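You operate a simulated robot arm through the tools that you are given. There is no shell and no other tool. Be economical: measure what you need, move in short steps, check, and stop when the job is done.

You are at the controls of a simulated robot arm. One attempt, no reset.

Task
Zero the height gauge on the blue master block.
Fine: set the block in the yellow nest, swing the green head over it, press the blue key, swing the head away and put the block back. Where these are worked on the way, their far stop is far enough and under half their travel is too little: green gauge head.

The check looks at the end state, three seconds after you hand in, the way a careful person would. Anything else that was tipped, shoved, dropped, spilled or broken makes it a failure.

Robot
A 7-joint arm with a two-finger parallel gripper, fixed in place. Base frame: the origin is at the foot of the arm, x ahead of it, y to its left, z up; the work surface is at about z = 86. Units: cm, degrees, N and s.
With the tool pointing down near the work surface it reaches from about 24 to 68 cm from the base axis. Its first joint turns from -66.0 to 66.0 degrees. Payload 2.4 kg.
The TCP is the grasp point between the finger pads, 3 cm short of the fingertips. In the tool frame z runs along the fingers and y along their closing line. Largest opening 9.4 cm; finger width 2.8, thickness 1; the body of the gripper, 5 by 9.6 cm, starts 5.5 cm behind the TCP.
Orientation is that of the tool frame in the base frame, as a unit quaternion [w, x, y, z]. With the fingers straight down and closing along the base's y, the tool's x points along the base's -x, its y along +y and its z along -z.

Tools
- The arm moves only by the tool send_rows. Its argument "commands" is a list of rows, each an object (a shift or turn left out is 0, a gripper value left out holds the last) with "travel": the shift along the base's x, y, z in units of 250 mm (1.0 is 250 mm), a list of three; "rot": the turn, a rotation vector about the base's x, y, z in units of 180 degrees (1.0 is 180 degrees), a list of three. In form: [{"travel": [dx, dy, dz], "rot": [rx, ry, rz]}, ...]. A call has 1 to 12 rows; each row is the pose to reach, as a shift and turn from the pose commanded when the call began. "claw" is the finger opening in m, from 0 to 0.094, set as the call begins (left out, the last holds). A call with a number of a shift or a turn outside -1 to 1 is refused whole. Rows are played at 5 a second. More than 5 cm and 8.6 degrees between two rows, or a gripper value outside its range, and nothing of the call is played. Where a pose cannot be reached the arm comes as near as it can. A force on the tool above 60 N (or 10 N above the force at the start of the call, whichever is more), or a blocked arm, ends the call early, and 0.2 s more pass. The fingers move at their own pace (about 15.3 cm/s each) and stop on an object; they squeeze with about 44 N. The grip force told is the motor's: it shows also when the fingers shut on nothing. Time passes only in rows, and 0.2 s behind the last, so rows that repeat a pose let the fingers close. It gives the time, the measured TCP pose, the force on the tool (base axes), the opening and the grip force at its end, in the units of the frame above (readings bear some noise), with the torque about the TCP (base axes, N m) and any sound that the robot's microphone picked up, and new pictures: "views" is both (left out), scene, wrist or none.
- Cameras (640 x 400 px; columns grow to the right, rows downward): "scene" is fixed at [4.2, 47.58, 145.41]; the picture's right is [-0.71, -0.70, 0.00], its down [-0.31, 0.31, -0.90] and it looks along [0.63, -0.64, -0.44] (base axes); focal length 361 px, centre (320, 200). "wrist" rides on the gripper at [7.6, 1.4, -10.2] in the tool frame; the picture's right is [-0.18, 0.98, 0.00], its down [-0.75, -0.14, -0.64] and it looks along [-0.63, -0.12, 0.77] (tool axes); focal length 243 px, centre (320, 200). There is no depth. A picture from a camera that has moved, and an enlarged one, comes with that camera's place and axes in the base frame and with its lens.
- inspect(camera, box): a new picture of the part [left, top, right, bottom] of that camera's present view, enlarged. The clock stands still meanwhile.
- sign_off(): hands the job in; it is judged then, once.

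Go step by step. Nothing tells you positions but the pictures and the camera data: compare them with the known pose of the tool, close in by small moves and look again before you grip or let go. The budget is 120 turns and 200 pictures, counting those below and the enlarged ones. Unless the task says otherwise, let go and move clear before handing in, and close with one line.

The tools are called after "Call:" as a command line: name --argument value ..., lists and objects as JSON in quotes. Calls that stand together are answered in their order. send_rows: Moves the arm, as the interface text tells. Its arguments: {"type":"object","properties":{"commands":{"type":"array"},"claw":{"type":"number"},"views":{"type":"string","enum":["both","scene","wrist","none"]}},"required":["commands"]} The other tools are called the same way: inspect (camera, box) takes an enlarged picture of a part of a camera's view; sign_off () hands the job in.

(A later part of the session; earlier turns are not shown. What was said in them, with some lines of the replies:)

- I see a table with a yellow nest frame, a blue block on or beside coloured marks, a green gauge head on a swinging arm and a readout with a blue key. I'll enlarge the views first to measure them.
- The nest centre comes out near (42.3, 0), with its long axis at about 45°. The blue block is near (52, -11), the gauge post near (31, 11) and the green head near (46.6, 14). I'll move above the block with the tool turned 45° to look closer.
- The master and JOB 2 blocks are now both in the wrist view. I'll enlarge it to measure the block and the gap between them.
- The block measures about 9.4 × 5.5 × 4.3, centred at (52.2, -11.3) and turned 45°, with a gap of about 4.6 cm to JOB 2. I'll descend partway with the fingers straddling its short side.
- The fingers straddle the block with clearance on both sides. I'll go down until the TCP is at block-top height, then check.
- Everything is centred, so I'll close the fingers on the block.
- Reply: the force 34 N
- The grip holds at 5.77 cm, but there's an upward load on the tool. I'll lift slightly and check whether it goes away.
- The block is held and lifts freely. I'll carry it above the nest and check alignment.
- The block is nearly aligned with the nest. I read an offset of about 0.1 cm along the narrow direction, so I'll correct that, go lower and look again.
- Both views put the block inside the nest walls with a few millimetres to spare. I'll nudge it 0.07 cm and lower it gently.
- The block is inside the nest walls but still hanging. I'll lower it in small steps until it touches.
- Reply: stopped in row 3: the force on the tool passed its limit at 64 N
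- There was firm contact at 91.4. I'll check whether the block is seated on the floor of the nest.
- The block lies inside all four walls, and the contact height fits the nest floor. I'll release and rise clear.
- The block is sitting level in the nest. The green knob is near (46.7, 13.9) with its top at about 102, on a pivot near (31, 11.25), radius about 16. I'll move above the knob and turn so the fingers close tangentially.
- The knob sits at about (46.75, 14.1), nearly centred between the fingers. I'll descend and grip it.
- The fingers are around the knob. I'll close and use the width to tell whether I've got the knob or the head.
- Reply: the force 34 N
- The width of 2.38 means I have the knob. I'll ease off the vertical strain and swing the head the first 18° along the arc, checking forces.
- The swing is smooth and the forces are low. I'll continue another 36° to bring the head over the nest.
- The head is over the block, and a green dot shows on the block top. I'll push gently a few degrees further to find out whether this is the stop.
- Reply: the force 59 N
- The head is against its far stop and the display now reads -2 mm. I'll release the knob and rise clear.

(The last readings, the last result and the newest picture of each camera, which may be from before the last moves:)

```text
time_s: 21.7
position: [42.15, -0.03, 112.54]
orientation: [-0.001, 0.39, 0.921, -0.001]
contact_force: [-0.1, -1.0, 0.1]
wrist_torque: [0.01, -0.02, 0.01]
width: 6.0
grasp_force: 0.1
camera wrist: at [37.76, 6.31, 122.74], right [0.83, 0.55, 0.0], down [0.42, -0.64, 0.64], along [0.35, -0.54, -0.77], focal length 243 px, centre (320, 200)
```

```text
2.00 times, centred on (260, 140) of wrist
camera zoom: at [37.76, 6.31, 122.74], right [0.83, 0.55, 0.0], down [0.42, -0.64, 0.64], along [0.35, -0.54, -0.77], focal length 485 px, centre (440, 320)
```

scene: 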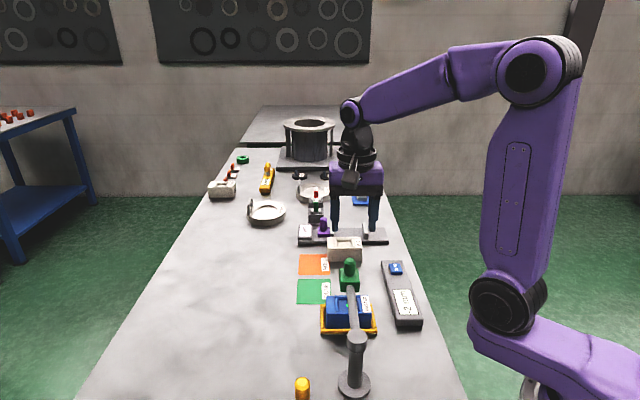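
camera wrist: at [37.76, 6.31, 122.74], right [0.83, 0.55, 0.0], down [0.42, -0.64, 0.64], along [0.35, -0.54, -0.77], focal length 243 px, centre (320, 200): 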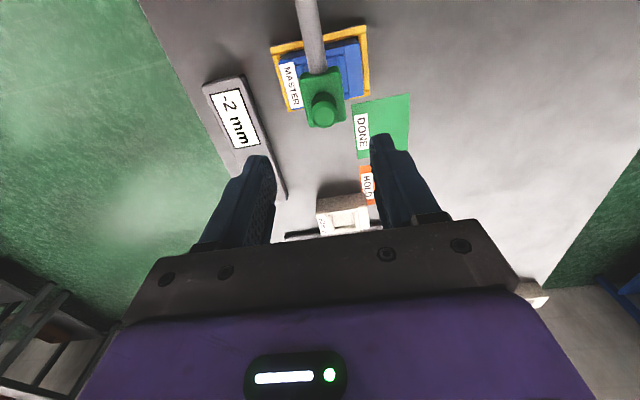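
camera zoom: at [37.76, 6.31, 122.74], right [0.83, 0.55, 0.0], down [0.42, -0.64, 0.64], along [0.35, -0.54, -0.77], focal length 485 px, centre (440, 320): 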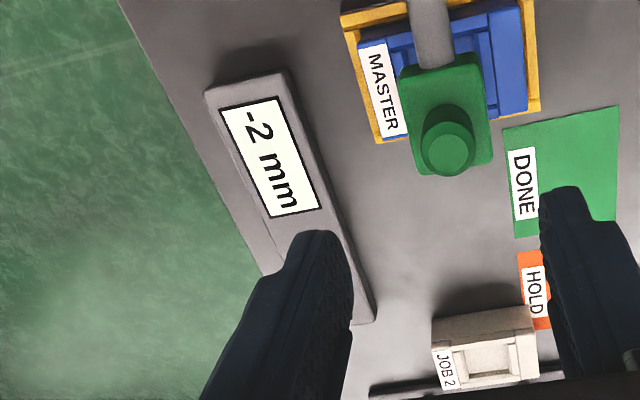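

The gauge reads -2 mm with the head at rest, and the ZERO key's top is near (43.2, -19.7, 89.2). I'll close the fingers and move over the key.

Call:
send_rows --commands '[{"travel": [0.009, -0.16, 0]}, {"travel": [0.018, -0.32, 0]}, {"travel": [0.027, -0.48, 0]}, {"travel": [0.036, -0.64, 0]}, {"travel": [0.044, -0.787, 0]}, {"travel": [0.044, -0.787, -0.18]}, {"travel": [0.044, -0.787, -0.36]}, {"travel": [0.044, -0.787, -0.54]}, {"travel": [0.044, -0.787, -0.54]}]' --claw 0.0

Call:
inspect --camera "scene" --box '[350, 210, 450, 330]'

Call:
inspect --camera "wrist" --box '[220, 40, 420, 240]'

```text
time_s: 23.7
position: [43.0, -19.91, 99.01]
orientation: [0.0, 0.391, 0.92, -0.001]
contact_force: [0.3, -1.4, -0.1]
wrist_torque: [0.02, 0.01, 0.02]
width: 0.0
grasp_force: 32.8
camera wrist: at [38.72, -13.4, 109.28], right [0.83, 0.55, 0.0], down [0.42, -0.64, 0.64], along [0.35, -0.54, -0.77], focal length 243 px, centre (320, 200)
```

scene: 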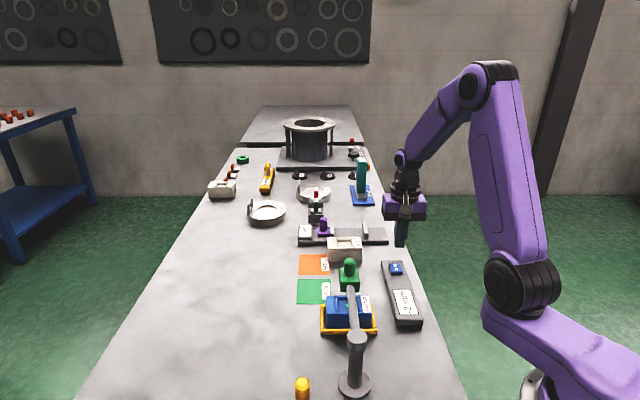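
wrist: 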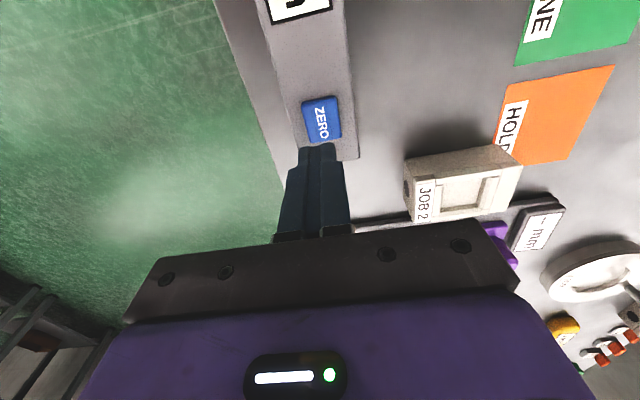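

```text
3.33 times, centred on (400, 270) of scene
camera zoom: at [4.2, 47.58, 145.41], right [-0.71, -0.7, 0.0], down [-0.31, 0.31, -0.9], along [0.63, -0.64, -0.44], focal length 1203 px, centre (53, -33)
```

zoom: 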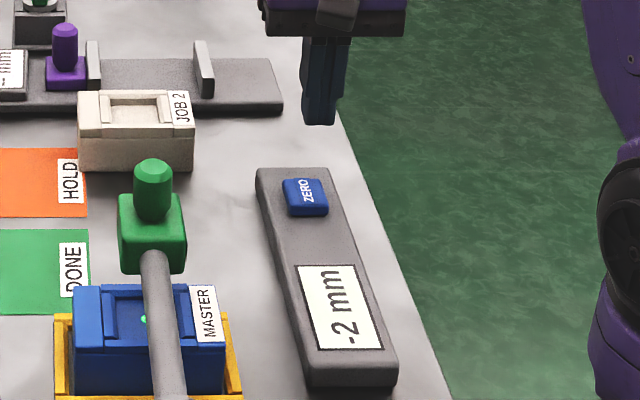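

```text
2.00 times, centred on (320, 140) of wrist
camera zoom: at [38.72, -13.4, 109.28], right [0.83, 0.55, 0.0], down [0.42, -0.64, 0.64], along [0.35, -0.54, -0.77], focal length 485 px, centre (320, 320)
```

zoom: 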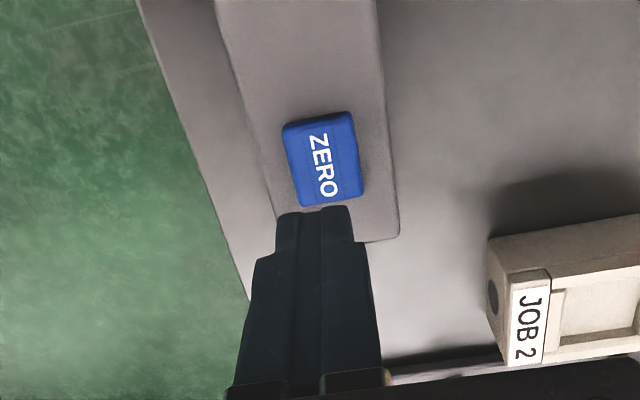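

The key estimate of (43.1, -19.9) agrees with the tool position. I'll lower to just above the key and look.

Call:
send_rows --commands '[{"travel": [0.003, 0.001, -0.1]}, {"travel": [0.003, 0.001, -0.2]}, {"travel": [0.003, 0.001, -0.24]}, {"travel": [0.003, 0.001, -0.24]}]' --views "none"

Call:
inspect --camera "scene" --box '[360, 220, 440, 320]'

Call:
inspect --camera "wrist" --box '[240, 80, 400, 220]'

```text
time_s: 24.7
position: [43.21, -19.82, 93.13]
orientation: [0.001, 0.391, 0.92, 0.0]
contact_force: [0.1, -0.7, 0.1]
wrist_torque: [-0.03, 0.02, 0.0]
width: 0.0
grasp_force: 33.0
```

```text
4.00 times, centred on (400, 270) of scene
camera zoom: at [4.2, 47.58, 145.41], right [-0.71, -0.7, 0.0], down [-0.31, 0.31, -0.9], along [0.63, -0.64, -0.44], focal length 1444 px, centre (0, -80)
```

zoom: 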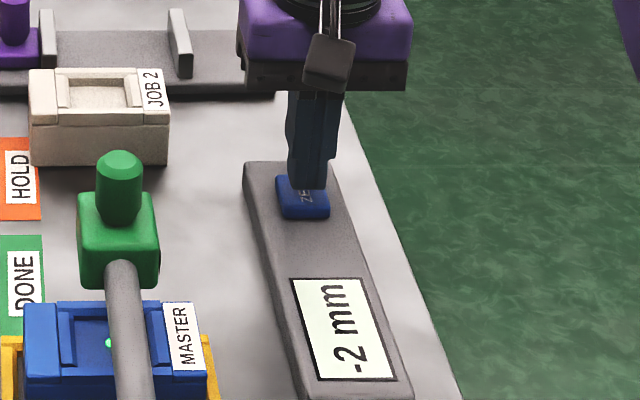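

```text
2.86 times, centred on (320, 150) of wrist
camera zoom: at [38.85, -13.38, 103.29], right [0.83, 0.55, 0.0], down [0.42, -0.64, 0.64], along [0.35, -0.54, -0.77], focal length 693 px, centre (320, 343)
```

zoom: 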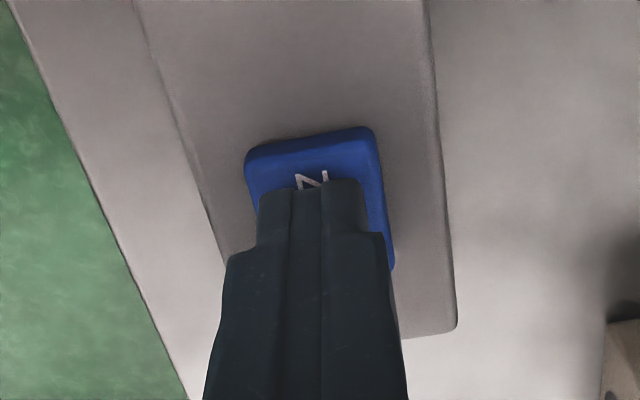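

The fingertips are centred over the key. I'll press down in small steps.

Call:
send_rows --commands '[{"travel": [0, 0, -0.016]}, {"travel": [0, 0, -0.028]}, {"travel": [0, 0, -0.036]}, {"travel": [0, 0, -0.044]}, {"travel": [0, 0, -0.044]}]' --views "none"

Call:
inspect --camera "scene" --box '[360, 220, 440, 320]'

```text
time_s: 25.9
position: [43.21, -19.84, 92.06]
orientation: [0.0, 0.39, 0.921, -0.001]
contact_force: [-1.5, 0.8, 3.3]
wrist_torque: [0.03, 0.06, -0.01]
width: 0.0
grasp_force: 32.9
heard: click
```

```text
4.00 times, centred on (400, 270) of scene
camera zoom: at [4.19, 47.58, 145.41], right [-0.71, -0.7, 0.0], down [-0.31, 0.31, -0.9], along [0.63, -0.64, -0.44], focal length 1444 px, centre (0, -80)
```

zoom: 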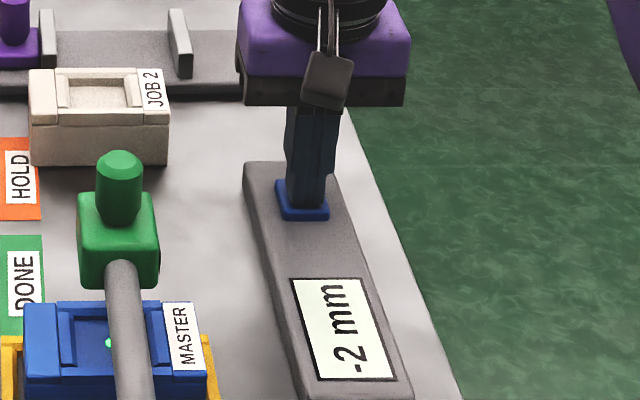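

I heard a click. I'll lift off and check the display.

Call:
send_rows --commands '[{"travel": [0, 0, 0]}, {"travel": [0, 0, 0.08]}, {"travel": [0, 0, 0.2]}, {"travel": [0, 0, 0.2]}]' --views "none"

Call:
inspect --camera "scene" --box '[310, 220, 440, 340]'

```text
time_s: 26.9
position: [43.21, -19.81, 96.9]
orientation: [0.0, 0.391, 0.92, 0.0]
contact_force: [0.9, 0.1, -0.5]
wrist_torque: [-0.02, -0.01, -0.02]
width: 0.02
grasp_force: 33.5
```

```text
3.33 times, centred on (375, 280) of scene
camera zoom: at [4.2, 47.58, 145.41], right [-0.71, -0.7, 0.0], down [-0.31, 0.31, -0.9], along [0.63, -0.64, -0.44], focal length 1203 px, centre (137, -67)
```

zoom: 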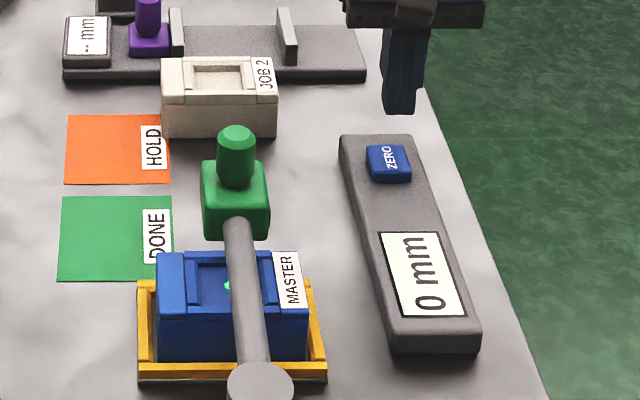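

The gauge now reads 0 mm. I'll go back above the green knob to swing the head away.

Call:
send_rows --commands '[{"travel": [0, 0, 0.19]}, {"travel": [0, 0, 0.38]}, {"travel": [0, 0, 0.57]}, {"travel": [0, 0, 0.62]}, {"travel": [-0.009, 0.16, 0.62]}, {"travel": [-0.018, 0.32, 0.62]}, {"travel": [-0.027, 0.48, 0.62]}, {"travel": [-0.036, 0.64, 0.62]}, {"travel": [-0.043, 0.79, 0.62]}, {"travel": [-0.043, 0.79, 0.62]}]' --claw 0.06 --views "none"

Call:
inspect --camera "wrist" --box '[200, 40, 440, 240]'

```text
time_s: 29.1
position: [42.12, -0.1, 112.59]
orientation: [0.0, 0.391, 0.92, -0.001]
contact_force: [-0.1, -0.1, -0.2]
wrist_torque: [0.0, 0.0, -0.03]
width: 6.03
grasp_force: 0.0
```

```text
2.00 times, centred on (320, 140) of wrist
camera zoom: at [37.78, 6.38, 122.69], right [0.83, 0.55, 0.0], down [0.42, -0.64, 0.64], along [0.35, -0.54, -0.77], focal length 485 px, centre (320, 320)
```

zoom: 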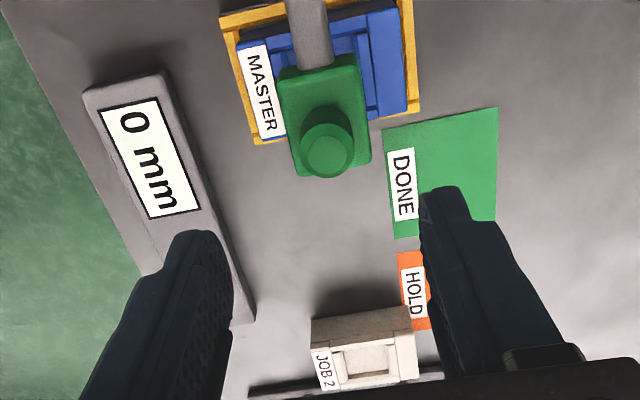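

The knob is centred under the tool. I'll descend and grip it.

Call:
send_rows --commands '[{"travel": [0.005, 0.003, -0.15]}, {"travel": [0.005, 0.003, -0.3]}, {"travel": [0.005, 0.003, -0.4]}, {"travel": [0.005, 0.003, -0.4]}]' --views "wrist"

Call:
send_rows --commands '[{"travel": [0, 0, 0]}, {"travel": [0, 0, 0]}, {"travel": [0, 0, 0]}]' --claw 0.01 --views "none"

```text
time_s: 30.1
position: [42.25, 0.05, 102.38]
orientation: [0.001, 0.39, 0.921, 0.0]
contact_force: [0.8, 0.3, -0.1]
wrist_torque: [0.02, 0.02, 0.02]
width: 5.99
grasp_force: 0.2
camera wrist: at [37.84, 6.48, 112.58], right [0.83, 0.55, 0.0], down [0.42, -0.64, 0.64], along [0.35, -0.54, -0.77], focal length 243 px, centre (320, 200)
```

wrist: 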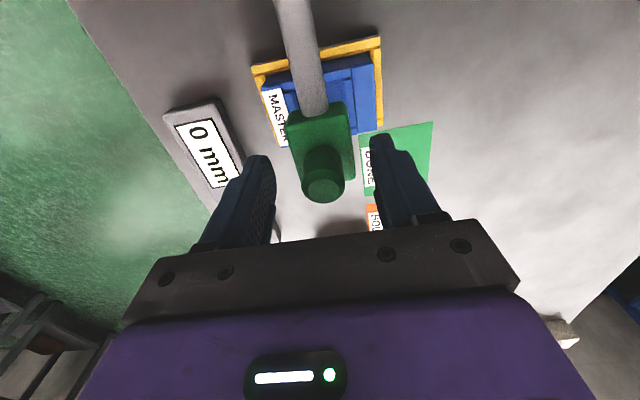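

```text
time_s: 30.9
position: [42.23, 0.14, 102.39]
orientation: [0.0, 0.39, 0.921, -0.001]
contact_force: [10.8, 9.1, -12.6]
wrist_torque: [-0.56, -0.34, -0.03]
width: 2.4
grasp_force: 44.7
```

The knob is gripped. I'll swing the head back along the arc to its starting stop.

Call:
send_rows --commands '[{"travel": [0.0443, 0.0495, 0], "rot": [0, 0, 0.0333]}, {"travel": [0.0831, 0.1033, 0], "rot": [0, 0, 0.0667]}, {"travel": [0.1162, 0.1609, 0], "rot": [0, 0, 0.1]}, {"travel": [0.143, 0.2217, 0], "rot": [0, 0, 0.1333]}, {"travel": [0.1633, 0.2849, 0], "rot": [0, 0, 0.1667]}, {"travel": [0.1769, 0.3499, 0], "rot": [0, 0, 0.2]}, {"travel": [0.1836, 0.416, 0], "rot": [0, 0, 0.2333]}, {"travel": [0.1834, 0.4824, 0], "rot": [0, 0, 0.2667]}, {"travel": [0.1763, 0.5484, 0], "rot": [0, 0, 0.3]}, {"travel": [0.1724, 0.5702, 0], "rot": [0, 0, 0.3111]}, {"travel": [0.1724, 0.5702, 0], "rot": [0, 0, 0.3111]}]' --views "scene"

```text
time_s: 33.3
position: [46.61, 14.04, 102.36]
orientation: [0.001, -0.086, 0.996, 0.0]
contact_force: [16.9, -12.3, -14.6]
wrist_torque: [0.52, -0.77, -0.14]
width: 2.33
grasp_force: 45.1
```

scene: 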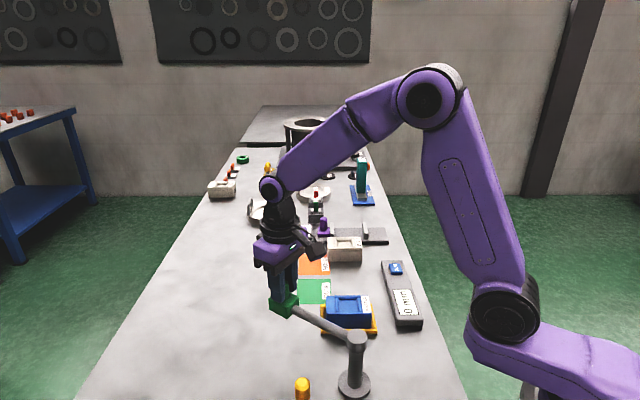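

The head is back against its starting stop. I'll release and rise clear, then return above the nest with the tool turned for the block.

Call:
send_rows --commands '[{"travel": [0, 0, 0]}, {"travel": [0, 0, 0]}, {"travel": [0, 0, 0.1]}, {"travel": [0, 0, 0.25]}, {"travel": [0, 0, 0.4]}, {"travel": [0, 0, 0.4]}]' --claw 0.06

Call:
inspect --camera "scene" --box '[260, 240, 430, 350]'

```text
time_s: 34.7
position: [46.41, 14.36, 112.38]
orientation: [0.001, -0.088, 0.996, 0.0]
contact_force: [1.1, 0.5, 0.7]
wrist_torque: [0.01, 0.0, 0.01]
width: 6.01
grasp_force: 0.0
camera wrist: at [38.6, 14.43, 122.64], right [0.01, 1.0, 0.0], down [0.77, -0.01, 0.64], along [0.64, -0.01, -0.77], focal length 243 px, centre (320, 200)
```

scene: 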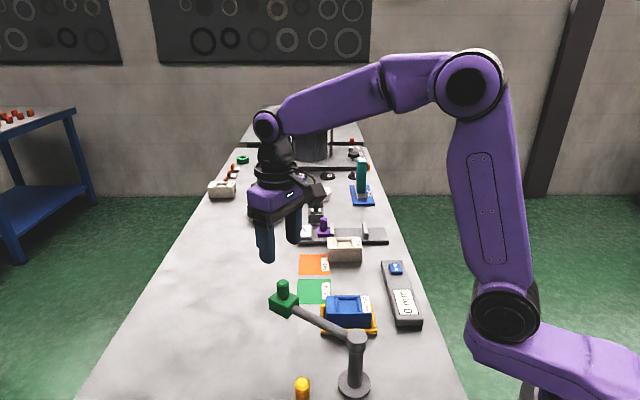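
wrist: 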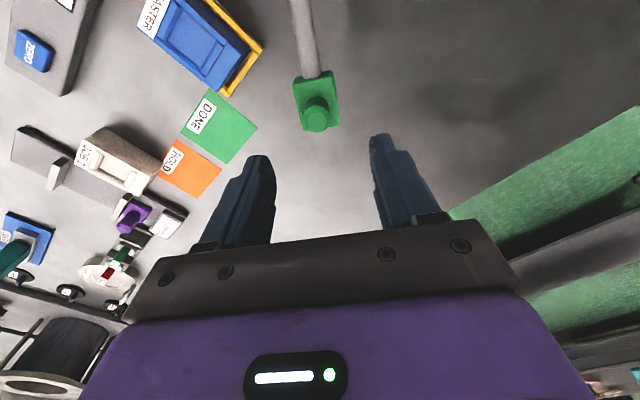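

```text
3.64 times, centred on (345, 295) of scene
camera zoom: at [4.2, 47.58, 145.41], right [-0.71, -0.7, 0.0], down [-0.31, 0.31, -0.9], along [0.63, -0.64, -0.44], focal length 1313 px, centre (229, -146)
```

zoom: 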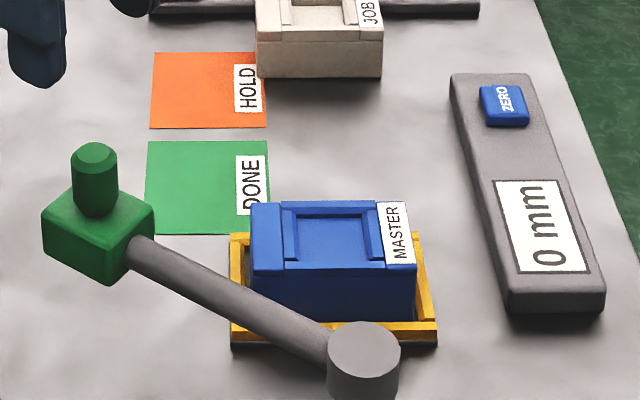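

The head is home and the display holds 0 mm. I'll move back above the block in the nest, turned to grip it.

Call:
send_rows --commands '[{"travel": [-0.032, -0.115, 0], "rot": [0, 0, 0.0389]}, {"travel": [-0.064, -0.23, 0], "rot": [0, 0, 0.0778]}, {"travel": [-0.096, -0.345, 0], "rot": [0, 0, 0.1167]}, {"travel": [-0.128, -0.46, 0], "rot": [0, 0, 0.1556]}, {"travel": [-0.16, -0.576, 0], "rot": [0, 0, 0.1945]}, {"travel": [-0.16, -0.576, -0.15], "rot": [0, 0, 0.1945]}, {"travel": [-0.16, -0.576, -0.3], "rot": [0, 0, 0.1945]}, {"travel": [-0.16, -0.576, -0.5], "rot": [0, 0, 0.1945]}, {"travel": [-0.16, -0.576, -0.5], "rot": [0, 0, 0.1945]}]' --claw 0.086

Call:
inspect --camera "wrist" --box '[200, 20, 440, 220]'

```text
time_s: 36.7
position: [42.48, -0.14, 99.74]
orientation: [0.001, -0.383, 0.924, 0.0]
contact_force: [-0.3, 0.6, 1.6]
wrist_torque: [-0.02, 0.02, 0.0]
width: 8.6
grasp_force: 0.0
camera wrist: at [35.97, -4.64, 110.09], right [-0.57, 0.82, 0.0], down [0.63, 0.43, 0.64], along [0.53, 0.36, -0.77], focal length 243 px, centre (320, 200)
```

scene: 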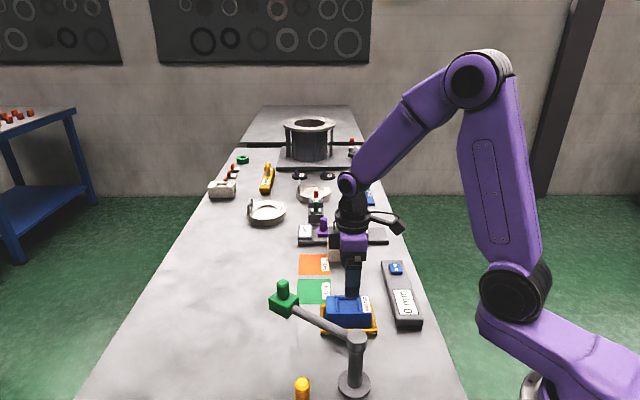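
wrist: 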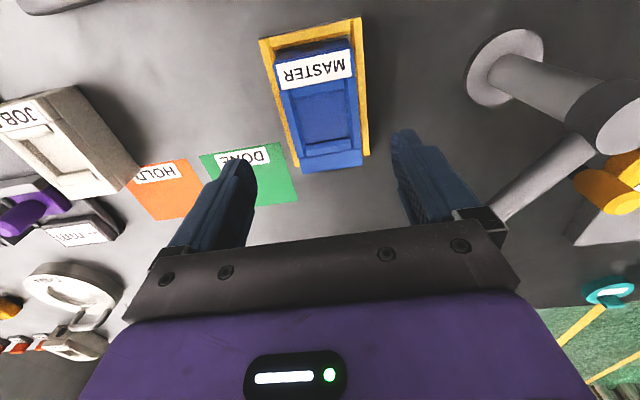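

```text
2.00 times, centred on (320, 120) of wrist
camera zoom: at [35.97, -4.64, 110.09], right [-0.57, 0.82, 0.0], down [0.63, 0.43, 0.64], along [0.53, 0.36, -0.77], focal length 485 px, centre (320, 360)
```

zoom: 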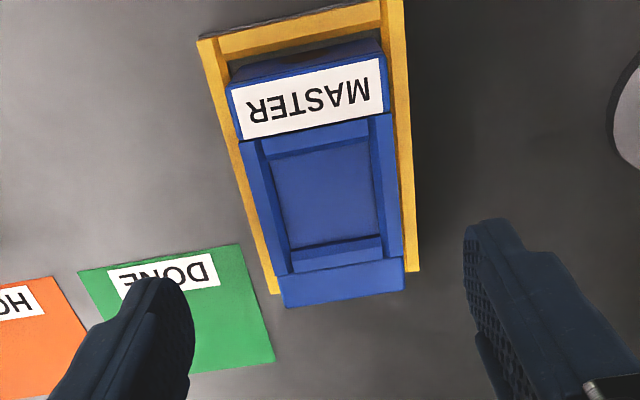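

The tool is over the block at the same pose where I released it. I'll descend and grip.

Call:
send_rows --commands '[{"travel": [0.002, 0.002, -0.15]}, {"travel": [0.002, 0.002, -0.28]}, {"travel": [0.002, 0.002, -0.336]}, {"travel": [0.002, 0.002, -0.336]}]' --views "wrist"

Call:
send_rows --commands '[{"travel": [0, 0, 0]}, {"travel": [0, 0, 0]}, {"travel": [0, 0, 0]}]' --claw 0.04 --views "wrist"

```text
time_s: 37.7
position: [42.53, -0.1, 91.61]
orientation: [0.001, -0.384, 0.923, -0.001]
contact_force: [0.3, -0.3, 0.1]
wrist_torque: [0.0, 0.03, -0.01]
width: 8.61
grasp_force: 0.0
camera wrist: at [36.13, -4.5, 101.69], right [-0.57, 0.82, 0.0], down [0.63, 0.43, 0.64], along [0.53, 0.36, -0.77], focal length 243 px, centre (320, 200)
```

wrist: 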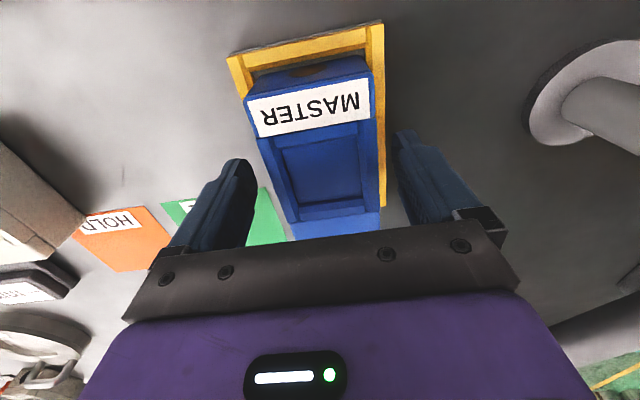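

```text
time_s: 38.5
position: [42.62, -0.14, 91.52]
orientation: [0.0, -0.384, 0.923, 0.0]
contact_force: [-0.8, -0.3, -0.1]
wrist_torque: [-0.04, 0.19, -0.02]
width: 5.78
grasp_force: 43.9
camera wrist: at [36.12, -4.5, 101.71], right [-0.57, 0.82, 0.0], down [0.63, 0.43, 0.64], along [0.53, 0.36, -0.77], focal length 243 px, centre (320, 200)
```

wrist: 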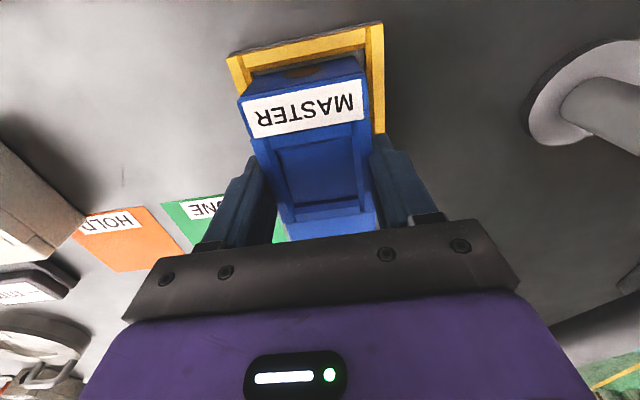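

The block is gripped with the same relative pose as before. I'll lift it out and carry it back above its original spot.

Call:
send_rows --commands '[{"travel": [0, 0, 0.06]}, {"travel": [0, 0, 0.14]}, {"travel": [0, 0, 0.24]}, {"travel": [0, 0, 0.32]}, {"travel": [0.097, -0.112, 0.32]}, {"travel": [0.194, -0.224, 0.32]}, {"travel": [0.29, -0.337, 0.32]}, {"travel": [0.387, -0.449, 0.32]}, {"travel": [0.387, -0.449, 0.2]}, {"travel": [0.387, -0.449, 0.1]}, {"travel": [0.387, -0.449, 0.1]}]'

Call:
inspect --camera "scene" --box '[250, 220, 440, 400]'

```text
time_s: 40.9
position: [52.51, -11.25, 94.14]
orientation: [0.0, -0.383, 0.924, 0.0]
contact_force: [0.0, -1.3, -3.4]
wrist_torque: [-0.01, -0.01, -0.01]
width: 5.78
grasp_force: 44.5
camera wrist: at [45.87, -15.71, 104.23], right [-0.57, 0.82, 0.0], down [0.63, 0.43, 0.64], along [0.53, 0.36, -0.77], focal length 243 px, centre (320, 200)
```

scene: 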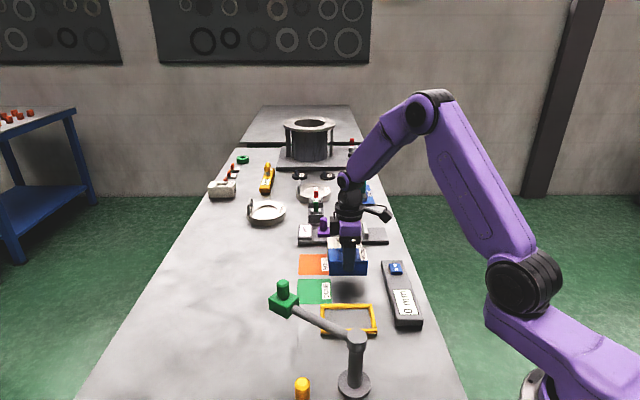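
wrist: 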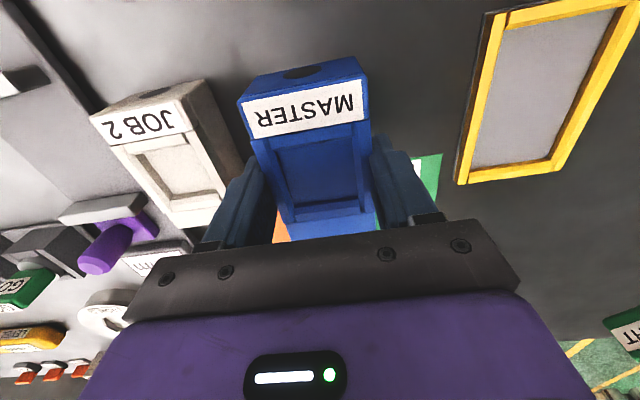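

```text
2.22 times, centred on (345, 310) of scene
camera zoom: at [4.21, 47.58, 145.41], right [-0.71, -0.7, 0.0], down [-0.31, 0.31, -0.9], along [0.63, -0.64, -0.44], focal length 802 px, centre (264, -44)
```

zoom: 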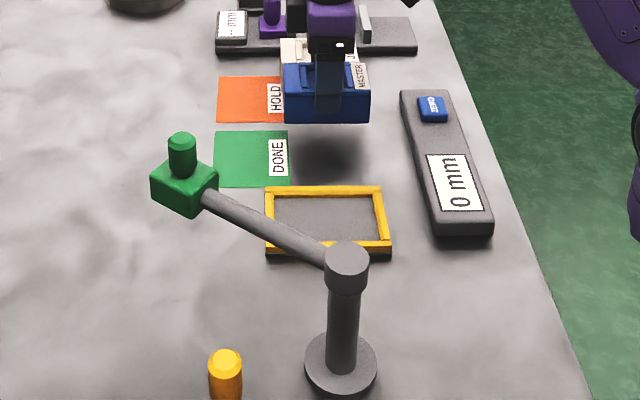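

The block is over its old spot. I'll correct about 0.1 cm and lower it.

Call:
send_rows --commands '[{"travel": [-0.005, 0.002, -0.05]}, {"travel": [-0.005, 0.002, -0.09]}, {"travel": [-0.005, 0.002, -0.108]}, {"travel": [-0.005, 0.002, -0.108]}]' --views "none"

Call:
inspect --camera "scene" --box '[250, 220, 440, 400]'

```text
time_s: 41.9
position: [52.18, -11.27, 91.4]
orientation: [0.001, -0.384, 0.923, 0.0]
contact_force: [1.0, 0.1, -4.3]
wrist_torque: [-0.01, -0.01, -0.02]
width: 5.78
grasp_force: 43.9
```

```text
2.22 times, centred on (345, 310) of scene
camera zoom: at [4.21, 47.58, 145.41], right [-0.71, -0.7, 0.0], down [-0.31, 0.31, -0.9], along [0.63, -0.64, -0.44], focal length 802 px, centre (264, -44)
```

zoom: 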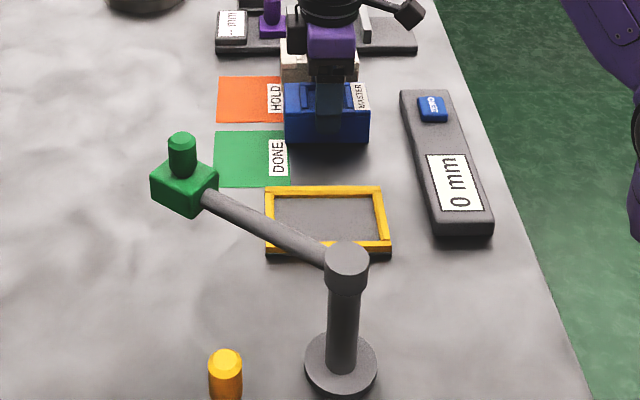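

The position matches the original picture to within about a millimetre. I'll lower the last few millimetres to contact.

Call:
send_rows --commands '[{"travel": [0, 0, -0.006]}, {"travel": [0, 0, -0.012]}, {"travel": [0, 0, -0.014]}]' --views "none"

```text
time_s: 42.7
position: [52.28, -11.16, 91.15]
orientation: [0.001, -0.383, 0.924, 0.0]
contact_force: [-1.6, 1.7, 12.1]
wrist_torque: [-0.15, 0.95, -0.1]
width: 5.78
grasp_force: 43.6
```

The block is touching the table. I'll release and rise clear.

Call:
send_rows --commands '[{"travel": [0, 0, 0]}, {"travel": [0, 0, 0]}, {"travel": [0, 0, 0]}, {"travel": [0, 0, 0.1]}, {"travel": [0, 0, 0.25]}, {"travel": [0, 0, 0.4]}, {"travel": [0, 0, 0.55]}, {"travel": [0, 0, 0.7]}, {"travel": [0, 0, 0.85]}, {"travel": [0, 0, 0.85]}]' --claw 0.086

Call:
inspect --camera "scene" --box '[250, 220, 440, 400]'

```text
time_s: 44.9
position: [52.13, -11.36, 112.26]
orientation: [0.001, -0.383, 0.924, 0.0]
contact_force: [-0.4, -0.1, 0.8]
wrist_torque: [-0.07, 0.03, 0.0]
width: 8.61
grasp_force: 0.0
camera wrist: at [45.63, -15.69, 122.47], right [-0.57, 0.82, 0.0], down [0.63, 0.43, 0.64], along [0.53, 0.36, -0.77], focal length 243 px, centre (320, 200)
```

scene: 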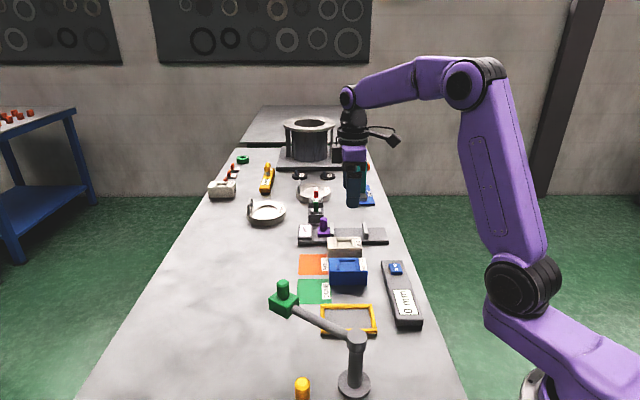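
wrist: 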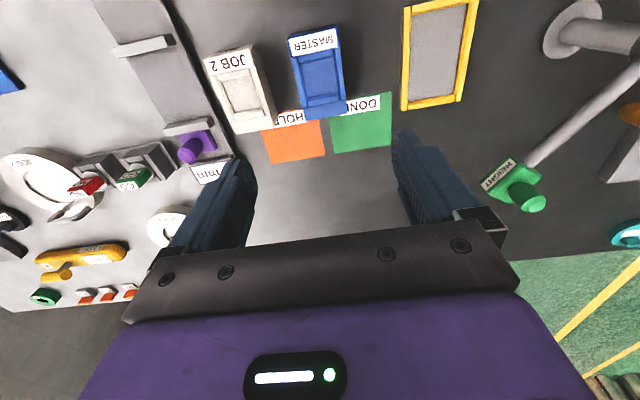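

```text
2.22 times, centred on (345, 310) of scene
camera zoom: at [4.2, 47.58, 145.41], right [-0.71, -0.7, 0.0], down [-0.31, 0.31, -0.9], along [0.63, -0.64, -0.44], focal length 802 px, centre (264, -44)
```

zoom: 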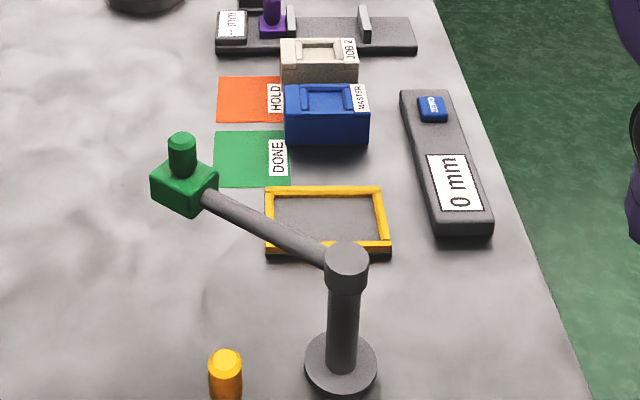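

The block is back in its place, the head is at its starting stop, the display reads 0 mm and the arm is clear. I'll hand in.

Call:
sign_off

```text
The job is handed in.
```

The height gauge is zeroed on the blue master block and reads 0 mm; the green head is back at its starting stop and the block is back within about a millimetre of where it started.
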